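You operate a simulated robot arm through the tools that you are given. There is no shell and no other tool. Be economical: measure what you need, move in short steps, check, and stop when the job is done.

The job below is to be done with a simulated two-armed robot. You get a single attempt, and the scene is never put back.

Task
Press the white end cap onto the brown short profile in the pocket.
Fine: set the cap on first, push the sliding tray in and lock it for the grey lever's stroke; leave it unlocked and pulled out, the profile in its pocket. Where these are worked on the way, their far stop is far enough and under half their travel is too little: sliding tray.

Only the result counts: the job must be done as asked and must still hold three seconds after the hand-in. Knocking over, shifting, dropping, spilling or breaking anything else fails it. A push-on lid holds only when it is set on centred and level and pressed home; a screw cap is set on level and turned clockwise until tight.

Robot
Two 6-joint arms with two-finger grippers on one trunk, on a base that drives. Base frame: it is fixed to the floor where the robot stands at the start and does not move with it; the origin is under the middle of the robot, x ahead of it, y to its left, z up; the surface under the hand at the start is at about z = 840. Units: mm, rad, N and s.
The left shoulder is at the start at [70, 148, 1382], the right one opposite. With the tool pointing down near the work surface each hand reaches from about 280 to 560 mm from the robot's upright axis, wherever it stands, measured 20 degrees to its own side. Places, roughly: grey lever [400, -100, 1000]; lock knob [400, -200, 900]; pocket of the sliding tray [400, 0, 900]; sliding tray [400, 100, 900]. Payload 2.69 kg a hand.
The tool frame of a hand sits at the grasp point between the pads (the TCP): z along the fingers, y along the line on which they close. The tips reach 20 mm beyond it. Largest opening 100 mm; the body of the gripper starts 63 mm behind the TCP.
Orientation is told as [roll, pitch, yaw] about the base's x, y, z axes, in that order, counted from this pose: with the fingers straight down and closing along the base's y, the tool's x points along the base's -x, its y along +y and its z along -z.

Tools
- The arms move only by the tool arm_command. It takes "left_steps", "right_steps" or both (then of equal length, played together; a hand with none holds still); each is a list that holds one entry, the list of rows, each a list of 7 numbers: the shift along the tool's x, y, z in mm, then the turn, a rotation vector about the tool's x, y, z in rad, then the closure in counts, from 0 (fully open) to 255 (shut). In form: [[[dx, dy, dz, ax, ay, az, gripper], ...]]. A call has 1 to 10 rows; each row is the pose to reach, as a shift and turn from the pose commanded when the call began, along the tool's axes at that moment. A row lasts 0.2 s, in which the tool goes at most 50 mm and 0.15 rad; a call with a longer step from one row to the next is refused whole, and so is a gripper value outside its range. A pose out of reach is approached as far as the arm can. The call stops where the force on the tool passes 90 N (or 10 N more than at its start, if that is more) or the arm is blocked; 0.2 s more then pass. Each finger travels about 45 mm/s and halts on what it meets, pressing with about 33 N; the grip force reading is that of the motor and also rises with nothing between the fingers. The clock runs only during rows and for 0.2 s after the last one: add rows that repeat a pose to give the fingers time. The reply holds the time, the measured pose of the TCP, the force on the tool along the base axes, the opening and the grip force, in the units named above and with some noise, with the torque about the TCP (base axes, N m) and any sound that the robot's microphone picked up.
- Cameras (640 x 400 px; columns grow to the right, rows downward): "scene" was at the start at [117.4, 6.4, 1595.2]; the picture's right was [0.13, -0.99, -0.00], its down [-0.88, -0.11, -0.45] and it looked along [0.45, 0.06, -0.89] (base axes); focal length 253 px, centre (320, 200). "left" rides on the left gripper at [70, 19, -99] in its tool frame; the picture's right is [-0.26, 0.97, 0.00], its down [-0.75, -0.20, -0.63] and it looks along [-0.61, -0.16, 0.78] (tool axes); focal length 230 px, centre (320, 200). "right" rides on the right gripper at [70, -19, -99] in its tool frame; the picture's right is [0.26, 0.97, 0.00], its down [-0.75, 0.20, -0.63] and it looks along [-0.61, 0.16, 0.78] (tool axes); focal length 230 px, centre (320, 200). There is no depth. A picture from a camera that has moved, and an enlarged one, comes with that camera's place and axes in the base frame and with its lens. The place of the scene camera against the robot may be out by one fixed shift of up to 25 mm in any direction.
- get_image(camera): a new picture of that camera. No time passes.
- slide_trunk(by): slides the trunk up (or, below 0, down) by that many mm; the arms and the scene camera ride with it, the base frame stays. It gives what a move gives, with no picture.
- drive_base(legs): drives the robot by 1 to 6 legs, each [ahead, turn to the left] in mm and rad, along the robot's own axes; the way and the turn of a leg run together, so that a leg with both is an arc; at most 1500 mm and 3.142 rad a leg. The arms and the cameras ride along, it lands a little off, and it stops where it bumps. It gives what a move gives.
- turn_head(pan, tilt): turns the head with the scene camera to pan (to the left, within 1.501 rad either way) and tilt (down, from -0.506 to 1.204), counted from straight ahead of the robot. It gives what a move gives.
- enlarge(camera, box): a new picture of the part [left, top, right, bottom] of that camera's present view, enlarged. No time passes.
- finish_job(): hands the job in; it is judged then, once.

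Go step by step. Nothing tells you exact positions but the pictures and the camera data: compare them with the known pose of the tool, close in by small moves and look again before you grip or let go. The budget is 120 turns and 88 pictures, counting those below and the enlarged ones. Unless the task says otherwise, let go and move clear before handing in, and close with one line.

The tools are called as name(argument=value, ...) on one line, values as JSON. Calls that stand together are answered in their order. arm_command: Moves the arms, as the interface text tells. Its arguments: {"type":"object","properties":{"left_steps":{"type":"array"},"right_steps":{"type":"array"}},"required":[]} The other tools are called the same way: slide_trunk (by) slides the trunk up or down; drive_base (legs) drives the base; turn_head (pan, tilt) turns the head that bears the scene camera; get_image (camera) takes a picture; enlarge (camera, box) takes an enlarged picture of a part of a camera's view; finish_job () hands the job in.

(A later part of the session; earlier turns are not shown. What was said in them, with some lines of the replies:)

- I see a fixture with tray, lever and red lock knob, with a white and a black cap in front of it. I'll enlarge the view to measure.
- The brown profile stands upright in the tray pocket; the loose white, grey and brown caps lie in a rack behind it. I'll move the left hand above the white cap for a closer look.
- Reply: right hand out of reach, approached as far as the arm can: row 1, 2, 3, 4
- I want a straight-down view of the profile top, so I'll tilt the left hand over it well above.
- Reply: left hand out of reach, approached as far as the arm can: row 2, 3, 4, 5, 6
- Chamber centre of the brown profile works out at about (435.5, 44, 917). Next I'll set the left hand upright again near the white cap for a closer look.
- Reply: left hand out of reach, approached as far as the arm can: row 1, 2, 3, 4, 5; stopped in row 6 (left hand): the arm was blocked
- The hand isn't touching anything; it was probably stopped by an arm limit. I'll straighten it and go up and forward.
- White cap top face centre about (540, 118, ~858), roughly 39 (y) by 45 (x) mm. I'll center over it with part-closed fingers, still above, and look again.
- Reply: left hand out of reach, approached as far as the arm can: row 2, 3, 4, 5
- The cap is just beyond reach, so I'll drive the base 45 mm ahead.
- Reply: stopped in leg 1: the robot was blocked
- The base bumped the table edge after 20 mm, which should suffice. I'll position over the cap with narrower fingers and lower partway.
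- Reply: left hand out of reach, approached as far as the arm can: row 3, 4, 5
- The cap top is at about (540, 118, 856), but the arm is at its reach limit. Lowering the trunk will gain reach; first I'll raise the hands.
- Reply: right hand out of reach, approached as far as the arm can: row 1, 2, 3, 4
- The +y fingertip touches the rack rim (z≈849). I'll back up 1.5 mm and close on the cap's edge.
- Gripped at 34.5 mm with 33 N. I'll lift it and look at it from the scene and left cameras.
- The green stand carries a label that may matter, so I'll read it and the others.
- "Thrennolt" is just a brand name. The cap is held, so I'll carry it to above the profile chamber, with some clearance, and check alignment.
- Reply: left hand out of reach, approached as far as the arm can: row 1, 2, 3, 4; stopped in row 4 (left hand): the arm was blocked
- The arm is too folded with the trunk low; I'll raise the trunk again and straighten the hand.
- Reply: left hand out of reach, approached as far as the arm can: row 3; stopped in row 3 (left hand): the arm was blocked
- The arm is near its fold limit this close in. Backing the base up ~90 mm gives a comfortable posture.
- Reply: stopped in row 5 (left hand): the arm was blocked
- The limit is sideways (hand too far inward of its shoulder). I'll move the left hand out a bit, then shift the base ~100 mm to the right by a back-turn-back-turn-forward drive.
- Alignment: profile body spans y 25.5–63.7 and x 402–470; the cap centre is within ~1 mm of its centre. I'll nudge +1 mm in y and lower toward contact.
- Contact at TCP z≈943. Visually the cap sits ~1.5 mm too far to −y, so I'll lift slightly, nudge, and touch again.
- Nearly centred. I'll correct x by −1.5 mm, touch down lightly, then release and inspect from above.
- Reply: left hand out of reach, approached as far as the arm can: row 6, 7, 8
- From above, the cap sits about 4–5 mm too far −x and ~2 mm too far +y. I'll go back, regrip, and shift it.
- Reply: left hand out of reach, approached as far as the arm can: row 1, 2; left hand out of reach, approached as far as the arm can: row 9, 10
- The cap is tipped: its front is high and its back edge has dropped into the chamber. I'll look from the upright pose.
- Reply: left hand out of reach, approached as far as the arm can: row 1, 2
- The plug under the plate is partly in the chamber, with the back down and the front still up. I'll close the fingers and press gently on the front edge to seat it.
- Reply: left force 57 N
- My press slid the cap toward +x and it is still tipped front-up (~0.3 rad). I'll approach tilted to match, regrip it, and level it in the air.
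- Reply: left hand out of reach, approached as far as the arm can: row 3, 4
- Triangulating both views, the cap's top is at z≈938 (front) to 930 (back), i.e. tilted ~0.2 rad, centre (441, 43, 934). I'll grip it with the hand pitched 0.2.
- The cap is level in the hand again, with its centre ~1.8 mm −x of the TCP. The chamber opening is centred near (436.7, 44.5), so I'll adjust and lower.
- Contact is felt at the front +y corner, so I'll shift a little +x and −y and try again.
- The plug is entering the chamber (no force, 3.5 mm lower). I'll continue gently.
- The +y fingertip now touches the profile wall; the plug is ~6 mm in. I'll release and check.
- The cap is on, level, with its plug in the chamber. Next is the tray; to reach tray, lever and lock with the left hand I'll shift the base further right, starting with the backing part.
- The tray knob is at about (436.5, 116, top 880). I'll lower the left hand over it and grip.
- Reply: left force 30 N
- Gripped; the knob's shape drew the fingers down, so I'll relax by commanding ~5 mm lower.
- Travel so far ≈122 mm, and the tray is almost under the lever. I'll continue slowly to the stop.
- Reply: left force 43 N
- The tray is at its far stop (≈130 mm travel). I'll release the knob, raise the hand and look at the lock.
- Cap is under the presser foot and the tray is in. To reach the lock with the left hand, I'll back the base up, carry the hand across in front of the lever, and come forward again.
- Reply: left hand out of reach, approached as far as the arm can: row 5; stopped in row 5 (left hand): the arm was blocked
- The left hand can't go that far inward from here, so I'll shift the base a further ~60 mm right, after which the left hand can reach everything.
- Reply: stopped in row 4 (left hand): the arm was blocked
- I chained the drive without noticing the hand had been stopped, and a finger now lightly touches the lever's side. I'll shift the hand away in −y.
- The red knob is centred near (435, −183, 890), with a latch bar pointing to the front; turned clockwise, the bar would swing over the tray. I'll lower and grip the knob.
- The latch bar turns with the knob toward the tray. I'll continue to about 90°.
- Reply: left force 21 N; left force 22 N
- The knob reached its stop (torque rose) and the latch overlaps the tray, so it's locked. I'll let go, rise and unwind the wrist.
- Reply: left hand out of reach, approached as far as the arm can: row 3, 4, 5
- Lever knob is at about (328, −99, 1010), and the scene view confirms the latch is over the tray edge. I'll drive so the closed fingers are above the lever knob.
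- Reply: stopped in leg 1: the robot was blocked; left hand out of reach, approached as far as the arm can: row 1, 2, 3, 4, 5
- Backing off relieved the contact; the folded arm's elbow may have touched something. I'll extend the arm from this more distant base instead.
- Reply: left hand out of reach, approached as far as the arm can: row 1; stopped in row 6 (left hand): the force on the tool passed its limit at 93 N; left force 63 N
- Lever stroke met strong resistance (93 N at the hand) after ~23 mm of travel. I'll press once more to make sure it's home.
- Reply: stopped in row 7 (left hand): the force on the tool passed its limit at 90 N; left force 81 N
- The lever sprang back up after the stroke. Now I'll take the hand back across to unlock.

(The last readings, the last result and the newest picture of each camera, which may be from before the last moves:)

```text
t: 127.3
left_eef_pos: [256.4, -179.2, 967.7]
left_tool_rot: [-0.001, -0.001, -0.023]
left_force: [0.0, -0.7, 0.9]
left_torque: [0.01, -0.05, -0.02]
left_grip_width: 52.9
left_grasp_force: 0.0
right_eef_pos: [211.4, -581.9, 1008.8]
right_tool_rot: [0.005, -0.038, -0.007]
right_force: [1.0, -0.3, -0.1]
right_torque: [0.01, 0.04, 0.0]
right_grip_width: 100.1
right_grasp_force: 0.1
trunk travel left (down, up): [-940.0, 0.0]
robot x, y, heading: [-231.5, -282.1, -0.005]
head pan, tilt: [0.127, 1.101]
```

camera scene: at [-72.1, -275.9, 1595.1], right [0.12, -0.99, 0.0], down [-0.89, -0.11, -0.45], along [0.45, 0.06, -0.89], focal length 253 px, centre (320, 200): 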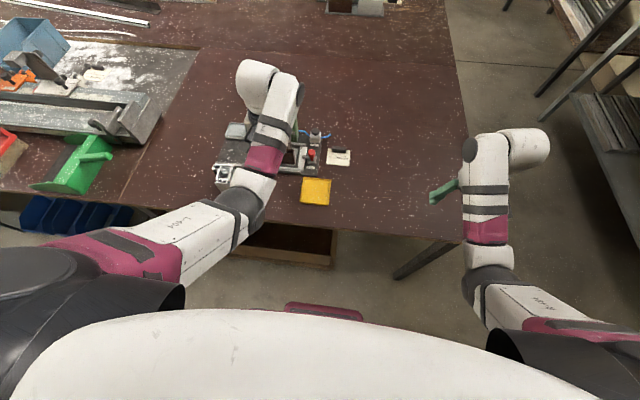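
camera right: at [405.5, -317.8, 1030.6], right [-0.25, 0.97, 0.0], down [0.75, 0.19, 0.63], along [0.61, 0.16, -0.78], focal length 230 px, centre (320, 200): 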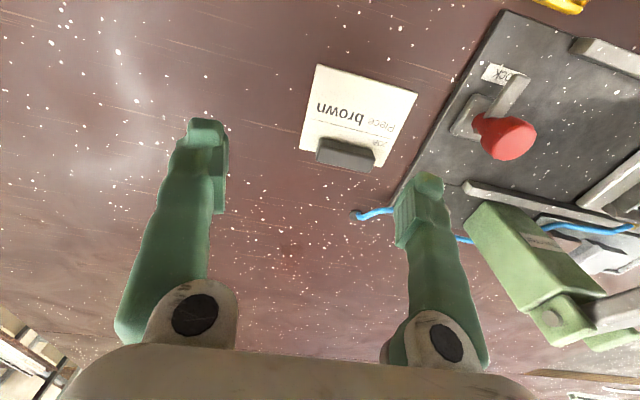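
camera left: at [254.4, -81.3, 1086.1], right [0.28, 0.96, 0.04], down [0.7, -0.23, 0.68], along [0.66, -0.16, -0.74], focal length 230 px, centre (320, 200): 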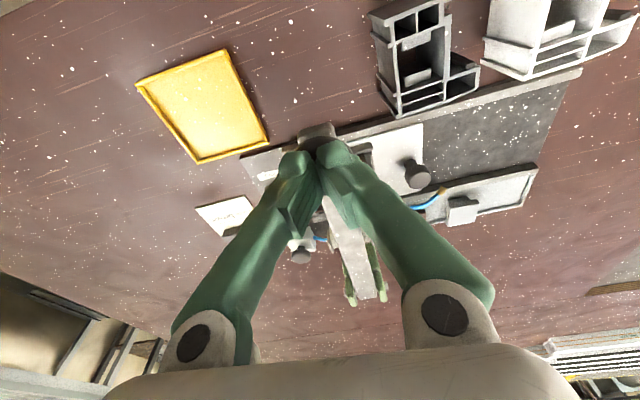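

drive_base(legs=[[172, 0]])

arm_command(left_steps=[[[0, 0, 0, 0, 0, 0.15, 120], [0, 0, 0, 0, 0, 0.3, 120], [0, 0, 0, 0, 0, 0.45, 120], [0, 0, 0, 0, 0, 0.6, 120], [0, 0, 0, 0, 0, 0.75, 120], [0, 0, 0, 0, 0, 0.9, 120], [0, 0, 0, 0, 0, 1.05, 120], [0, 0, 0, 0, 0, 1.2, 120], [0, 0, 0, 0, 0, 1.35, 120], [0, 0, 0, 0, 0, 1.5, 120]]])

```text
t: 128.8
left_eef_pos: [426.4, -180.4, 970.3]
left_tool_rot: [0.002, -0.003, -0.024]
left_force: [0.2, -0.1, -0.3]
left_torque: [-0.02, 0.0, 0.0]
left_grip_width: 52.8
left_grasp_force: 0.1
right_eef_pos: [381.6, -581.9, 1009.3]
right_tool_rot: [0.005, -0.042, -0.008]
right_force: [-0.9, 0.2, 0.4]
right_torque: [0.04, -0.04, -0.04]
right_grip_width: 100.0
right_grasp_force: 0.0
trunk travel left (down, up): [-940.0, 0.0]
robot x, y, heading: [-57.9, -280.2, 0.003]
head pan, tilt: [0.127, 1.101]
```

```text
t: 131.0
left_eef_pos: [429.4, -179.7, 968.2]
left_tool_rot: [-0.001, 0.0, -1.526]
left_force: [0.6, -0.8, -0.3]
left_torque: [-0.02, -0.03, 0.01]
left_grip_width: 52.9
left_grasp_force: 0.1
right_eef_pos: [383.6, -581.8, 1007.9]
right_tool_rot: [0.004, -0.039, -0.007]
right_force: [-0.6, 0.1, -0.7]
right_torque: [-0.03, -0.02, 0.0]
right_grip_width: 100.0
right_grasp_force: 0.0
trunk travel left (down, up): [-940.0, 0.0]
robot x, y, heading: [-57.4, -281.1, -0.003]
head pan, tilt: [0.127, 1.101]
```

arm_command(left_steps=[[[-3.3, 5.9, 25, 0, 0, 0, 120], [-3.3, 5.9, 50, 0, 0, 0, 120], [-3.3, 5.9, 65, 0, 0, 0, 120], [-3.3, 5.9, 71, 0, 0, 0, 120], [-3.3, 5.9, 71, 0, 0, 0, 120], [-3.3, 5.9, 71, 0, 0, 0, 180], [-3.3, 5.9, 71, 0, 0, 0, 230], [-3.3, 5.9, 71, 0, 0, 0, 230], [-3.3, 5.9, 71, 0, 0, 0, 230]]])

```text
t: 133.0
left_eef_pos: [436.5, -183.5, 896.3]
left_tool_rot: [0.0, 0.0, -1.523]
left_force: [3.5, 1.0, 1.2]
left_torque: [0.01, -0.08, 0.05]
left_grip_width: 24.6
left_grasp_force: 45.0
right_eef_pos: [385.1, -580.6, 1007.9]
right_tool_rot: [0.007, -0.036, -0.008]
right_force: [-0.3, 0.1, -0.3]
right_torque: [-0.04, 0.03, 0.02]
right_grip_width: 100.3
right_grasp_force: 0.1
trunk travel left (down, up): [-940.0, 0.0]
robot x, y, heading: [-60.6, -281.0, 0.002]
head pan, tilt: [0.127, 1.101]
```

Knob gripped; turning it back counter-clockwise 90°.

arm_command(left_steps=[[[0, 0, 0, 0, 0, -0.14, 230], [0, 0, 0, 0, 0, -0.29, 230], [0, 0, 0, 0, 0, -0.44, 230], [0, 0, 0, 0, 0, -0.59, 230], [0, 0, 0, 0, 0, -0.74, 230], [0, 0, 0, 0, 0, -0.89, 230], [0, 0, 0, 0, 0, -1.04, 230], [0, 0, 0, 0, 0, -1.19, 230], [0, 0, 0, 0, 0, -1.34, 230], [0, 0, 0, 0, 0, -1.49, 230]]])

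arm_command(left_steps=[[[0, 0, 0, 0, 0, -0.08, 230], [0, 0, 0, 0, 0, -0.16, 230], [0, 0, 0, 0, 0, -0.16, 230]]])

enlarge(camera="left", box=[230, 60, 430, 220])

```text
t: 135.2
left_eef_pos: [436.4, -183.5, 896.6]
left_tool_rot: [0.001, 0.0, -0.028]
left_force: [5.8, 0.3, 4.1]
left_torque: [0.03, -0.32, 0.06]
left_grip_width: 24.4
left_grasp_force: 44.3
right_eef_pos: [384.1, -581.0, 1007.9]
right_tool_rot: [0.003, -0.038, -0.008]
right_force: [-0.8, 0.1, 0.4]
right_torque: [0.05, 0.03, -0.06]
right_grip_width: 100.1
right_grasp_force: 0.1
trunk travel left (down, up): [-940.0, 0.0]
robot x, y, heading: [-59.8, -278.7, -0.002]
head pan, tilt: [0.127, 1.101]
```

```text
t: 136.0
left_eef_pos: [436.9, -183.2, 897.2]
left_tool_rot: [0.0, 0.003, 0.129]
left_force: [5.4, 2.3, 7.6]
left_torque: [-0.02, 0.27, -0.24]
left_grip_width: 24.5
left_grasp_force: 45.2
right_eef_pos: [385.6, -581.6, 1008.0]
right_tool_rot: [0.005, -0.038, -0.008]
right_force: [0.7, 0.2, -0.6]
right_torque: [-0.01, 0.01, 0.01]
right_grip_width: 99.7
right_grasp_force: 0.1
trunk travel left (down, up): [-940.0, 0.0]
robot x, y, heading: [-59.8, -281.1, 0.0]
head pan, tilt: [0.127, 1.101]
```

```text
2.50 times, centred on (330, 140) of left
camera zoom: at [363.2, -173.4, 995.8], right [0.13, 0.99, 0.0], down [0.77, -0.1, 0.63], along [0.62, -0.08, -0.78], focal length 575 px, centre (295, 350)
```

zoom: 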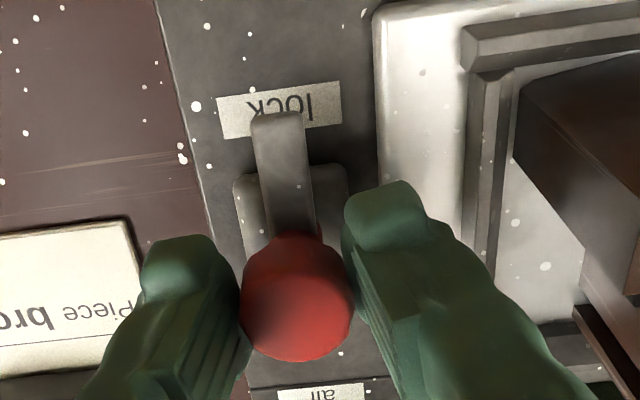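

Unlocked, with the latch back at the front. I'll release, rise, and straighten the wrist.

arm_command(left_steps=[[[0, 0, 0, 0, 0, 0, 180], [0, 0, 0, 0, 0, 0, 120], [0, 0, 0, 0, 0, 0, 120], [0, 0, -25, 0, 0, 0, 120], [0, 0, -55, 0, 0, 0.05, 120], [0, 0, -75, 0, 0, 0.15, 120], [0, 0, -75, 0, 0, 0.15, 120]]])

drive_base(legs=[[-195, 0]])

arm_command(left_steps=[[[10, 35, 0, 0, 0, 0, 138], [20, 70, 0, 0, 0, 0, 138], [35, 105, 0, 0, 0, 0, 138], [45, 140, 0, 0, 0, 0, 138], [52, 175, 0, 0, 0, 0, 138], [52, 175, 0, 0, 0, 0, 138]]])

```text
t: 137.6
left_eef_pos: [435.7, -183.3, 973.8]
left_tool_rot: [0.0, 0.001, -0.023]
left_force: [-0.5, 0.8, 0.8]
left_torque: [-0.01, -0.03, 0.04]
left_grip_width: 52.9
left_grasp_force: 0.1
right_eef_pos: [383.9, -580.9, 1008.6]
right_tool_rot: [0.005, -0.037, -0.006]
right_force: [0.5, 0.4, 0.7]
right_torque: [-0.01, 0.03, -0.01]
right_grip_width: 100.1
right_grasp_force: 0.0
trunk travel left (down, up): [-940.0, 0.0]
robot x, y, heading: [-60.9, -281.4, 0.002]
head pan, tilt: [0.127, 1.101]
```

```text
t: 139.1
left_eef_pos: [242.5, -183.6, 970.1]
left_tool_rot: [0.001, 0.002, -0.02]
left_force: [0.7, -0.2, 0.3]
left_torque: [-0.01, 0.0, 0.01]
left_grip_width: 52.9
left_grasp_force: 0.0
right_eef_pos: [191.2, -581.9, 1007.6]
right_tool_rot: [0.007, -0.034, -0.006]
right_force: [0.6, 0.5, -0.9]
right_torque: [-0.01, 0.05, -0.02]
right_grip_width: 100.2
right_grasp_force: 0.0
trunk travel left (down, up): [-940.0, 0.0]
robot x, y, heading: [-251.8, -281.2, 0.002]
head pan, tilt: [0.127, 1.101]
```

```text
t: 140.5
left_eef_pos: [190.9, -6.8, 973.7]
left_tool_rot: [0.0, 0.0, -0.023]
left_force: [0.3, -0.2, 0.0]
left_torque: [-0.01, 0.03, -0.04]
left_grip_width: 45.9
left_grasp_force: 0.0
right_eef_pos: [189.4, -582.2, 1008.4]
right_tool_rot: [0.005, -0.038, -0.004]
right_force: [-0.4, -0.6, 0.5]
right_torque: [0.03, -0.01, 0.0]
right_grip_width: 100.2
right_grasp_force: 0.0
trunk travel left (down, up): [-940.0, 0.0]
robot x, y, heading: [-255.6, -279.7, 0.002]
head pan, tilt: [0.127, 1.101]
```

drive_base(legs=[[248, -0.002]])

get_image(camera="left")

```text
t: 142.3
left_eef_pos: [435.4, -7.5, 975.1]
left_tool_rot: [0.0, -0.001, -0.022]
left_force: [-0.2, 0.6, -0.2]
left_torque: [-0.01, -0.03, 0.01]
left_grip_width: 45.8
left_grasp_force: 0.0
right_eef_pos: [431.2, -582.6, 1009.2]
right_tool_rot: [0.006, -0.04, -0.007]
right_force: [0.2, -0.7, 0.8]
right_torque: [0.03, -0.01, 0.02]
right_grip_width: 99.9
right_grasp_force: 0.1
trunk travel left (down, up): [-940.0, 0.0]
robot x, y, heading: [-9.3, -281.5, -0.002]
head pan, tilt: [0.127, 1.101]
```

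```text
5 pictures are left
camera left: at [364.2, 12.7, 1073.3], right [0.28, 0.96, 0.0], down [0.74, -0.22, 0.63], along [0.61, -0.18, -0.78], focal length 230 px, centre (320, 200)
```

left: 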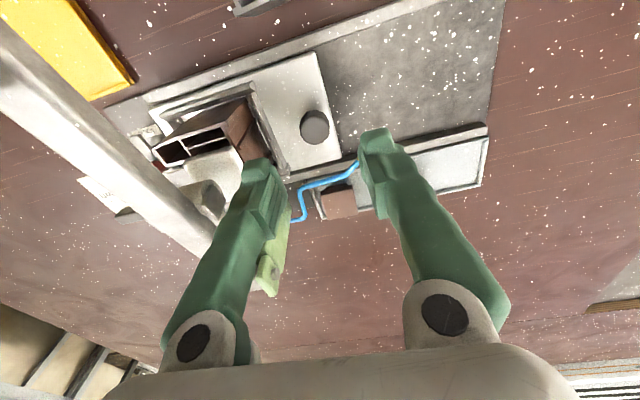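

Now lower onto the tray knob at (436.5, −14) and grip.

arm_command(left_steps=[[[-1, -6.5, 20, 0, 0, 0, 138], [-1, -6.5, 50, 0, 0, 0, 138], [-1, -6.5, 75, 0, 0, 0, 138], [-1, -6.5, 90, 0, 0, 0, 138], [-1, -6.5, 90, 0, 0, 0, 138], [-1, -6.5, 90, 0, 0, 0, 190], [-1, -6.5, 90, 0, 0, 0, 230], [-1, -6.5, 90, 0, 0, 0, 240], [-1, -6.5, 90, 0, 0, 0, 240]]])

```text
t: 144.3
left_eef_pos: [437.9, -12.7, 883.3]
left_tool_rot: [0.0, 0.002, -0.024]
left_force: [-1.2, 3.5, -0.6]
left_torque: [0.09, 0.0, 0.0]
left_grip_width: 19.8
left_grasp_force: 44.8
right_eef_pos: [434.3, -582.0, 1008.7]
right_tool_rot: [0.005, -0.039, -0.008]
right_force: [0.3, 0.9, -0.3]
right_torque: [-0.01, 0.02, 0.02]
right_grip_width: 99.9
right_grasp_force: 0.0
trunk travel left (down, up): [-940.0, 0.0]
robot x, y, heading: [-7.5, -280.7, -0.003]
head pan, tilt: [0.127, 1.101]
```

arm_command(left_steps=[[[0, 5, 0, 0, 0, 0, 240], [0, 12, 0, 0, 0, 0, 240], [0, 20, 0, 0, 0, 0, 240], [0, 28, 0, 0, 0, 0, 240], [0, 36, 0, 0, 0, 0, 240], [0, 44, 0, 0, 0, 0, 240], [0, 52, 0, 0, 0, 0, 240], [0, 60, 0, 0, 0, 0, 240]]])

get_image(camera="left")

```text
t: 146.1
left_eef_pos: [438.5, 46.4, 883.9]
left_tool_rot: [-0.002, 0.0, -0.022]
left_force: [-6.1, -1.8, -2.7]
left_torque: [0.14, 0.15, -0.06]
left_grip_width: 19.5
left_grasp_force: 44.1
right_eef_pos: [432.7, -581.8, 1008.9]
right_tool_rot: [0.004, -0.038, -0.007]
right_force: [-0.2, 0.6, 0.0]
right_torque: [0.0, 0.02, -0.04]
right_grip_width: 100.0
right_grasp_force: 0.0
trunk travel left (down, up): [-940.0, 0.0]
robot x, y, heading: [-7.0, -282.3, -0.002]
head pan, tilt: [0.127, 1.101]
```

```text
4 pictures are left
camera left: at [367.2, 66.8, 982.1], right [0.28, 0.96, 0.0], down [0.75, -0.22, 0.63], along [0.6, -0.18, -0.78], focal length 230 px, centre (320, 200)
```

left: 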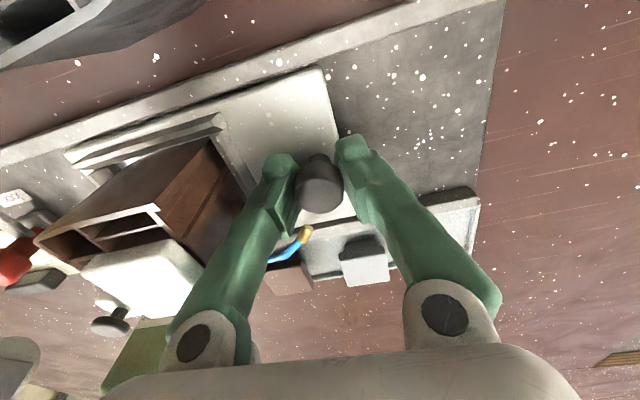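

arm_command(left_steps=[[[0, 8, 0, 0, 0, 0, 240], [0, 16, 0, 0, 0, 0, 240], [0, 24, 0, 0, 0, 0, 240], [0, 32, 0, 0, 0, 0, 240], [0, 40, 0, 0, 0, 0, 240], [0, 48, 0, 0, 0, 0, 240], [0, 56, 0, 0, 0, 0, 240], [0, 63, 0, 0, 0, 0, 240], [0, 69, 0, 0, 0, 0, 240], [0, 72, 0, 0, 0, 0, 240]]])

```text
t: 148.3
left_eef_pos: [437.1, 117.4, 882.1]
left_tool_rot: [-0.003, 0.003, -0.023]
left_force: [-17.1, -3.9, -11.9]
left_torque: [-0.05, -0.2, -0.1]
left_grip_width: 19.6
left_grasp_force: 44.5
right_eef_pos: [432.5, -581.2, 1008.5]
right_tool_rot: [0.004, -0.04, -0.008]
right_force: [0.0, 0.5, 0.2]
right_torque: [0.0, -0.01, 0.04]
right_grip_width: 100.1
right_grasp_force: 0.0
trunk travel left (down, up): [-940.0, 0.0]
robot x, y, heading: [-9.8, -283.0, 0.004]
head pan, tilt: [0.127, 1.101]
```

Tray is back out at its start position. I'll release the knob, rise, and inspect the cap.

arm_command(left_steps=[[[0, 0, 0, 0, 0, 0, 190], [0, 0, 0, 0, 0, 0, 138], [0, 0, 0, 0, 0, 0, 138], [0, 0, -25, 0, 0, 0, 138], [0, 0, -60, 0, 0, 0, 120], [0, 0, -95, 0, 0, 0, 110], [0, -35, -100, 0, 0, 0, 80], [0, -70, -100, 0, 0, 0, 50], [0, -70, -100, 0, 0, 0, 50]]])

enlarge(camera="left", box=[230, 60, 390, 200])

```text
t: 150.3
left_eef_pos: [439.2, 48.8, 983.0]
left_tool_rot: [-0.002, 0.001, -0.023]
left_force: [0.1, -0.5, 0.1]
left_torque: [-0.01, 0.03, 0.03]
left_grip_width: 80.7
left_grasp_force: 0.0
right_eef_pos: [432.0, -580.3, 1008.8]
right_tool_rot: [0.004, -0.037, -0.007]
right_force: [0.0, 0.5, -0.6]
right_torque: [0.01, -0.01, -0.03]
right_grip_width: 99.9
right_grasp_force: 0.2
trunk travel left (down, up): [-940.0, 0.0]
robot x, y, heading: [-12.2, -281.9, -0.003]
head pan, tilt: [0.127, 1.101]
```

```text
2.86 times, centred on (310, 130) of left
camera zoom: at [369.1, 68.8, 1082.6], right [0.28, 0.96, 0.0], down [0.75, -0.22, 0.63], along [0.6, -0.18, -0.78], focal length 657 px, centre (349, 400)
```

zoom: 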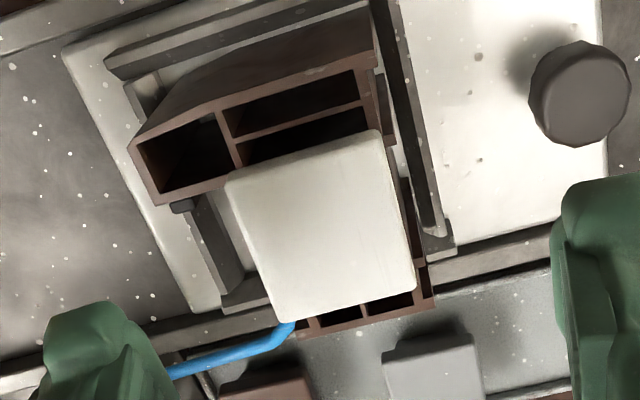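

The cap has gone down ~8 mm. One closer look to verify it is level and home.

enlarge(camera="left", box=[270, 95, 350, 185])

```text
4.44 times, centred on (310, 140) of left
camera zoom: at [369.1, 68.8, 1082.6], right [0.28, 0.96, 0.0], down [0.75, -0.22, 0.63], along [0.6, -0.18, -0.78], focal length 1022 px, centre (364, 467)
```

zoom: 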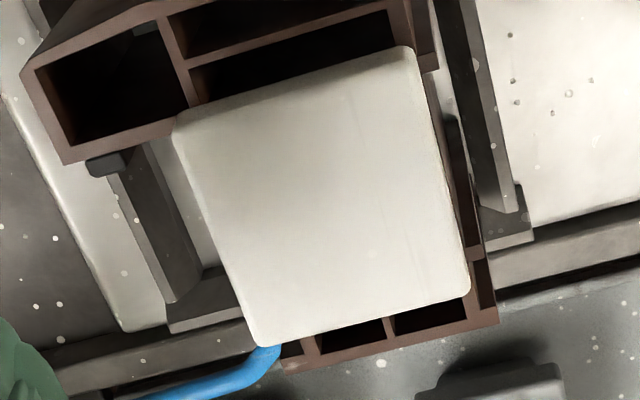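

The cap's edges run parallel to the profile and its top is ~8 mm lower than before the stroke, so it is pressed home. The tray is out, the latch is unlocked, and the profile is in its pocket. I'll back clear and then hand in.

drive_base(legs=[[-200, 0]])

get_image(camera="scene")

```text
t: 151.9
left_eef_pos: [244.7, 47.6, 982.1]
left_tool_rot: [0.001, 0.003, -0.026]
left_force: [0.6, 0.2, 0.0]
left_torque: [0.0, 0.07, -0.01]
left_grip_width: 80.3
left_grasp_force: 0.1
right_eef_pos: [237.8, -582.3, 1006.4]
right_tool_rot: [0.005, -0.036, -0.008]
right_force: [-0.5, 0.2, -0.6]
right_torque: [0.02, 0.05, 0.0]
right_grip_width: 100.2
right_grasp_force: 0.0
trunk travel left (down, up): [-940.0, 0.0]
robot x, y, heading: [-207.3, -281.3, -0.003]
head pan, tilt: [0.127, 1.101]
```

```text
1 pictures are left
camera scene: at [-84.6, -275.0, 1594.8], right [0.13, -0.99, 0.0], down [-0.89, -0.11, -0.45], along [0.45, 0.06, -0.89], focal length 253 px, centre (320, 200)
```

scene: 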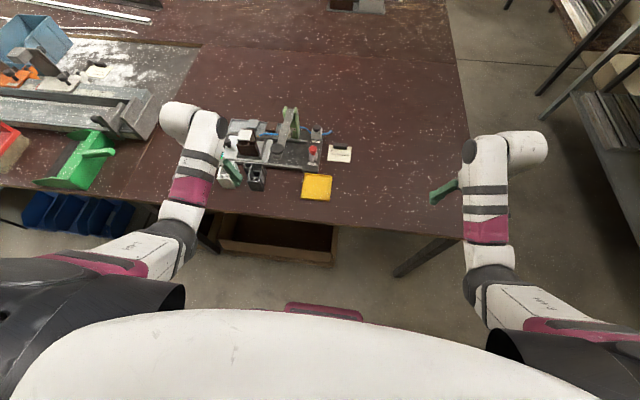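

Everything looks in place: the tray is out, the cap is on the brown profile, and the other parts haven't moved. Handing in.

finish_job()

```text
The job is handed in.
```

I set the white end cap on the brown profile, locked the tray and pressed the cap down with one lever stroke. I then unlocked the tray and pulled it back out, with the profile still in its pocket. In the last pictures the cap sits level and about 8 mm lower than before the stroke, so I take it as pressed home, though I had no direct test of that.
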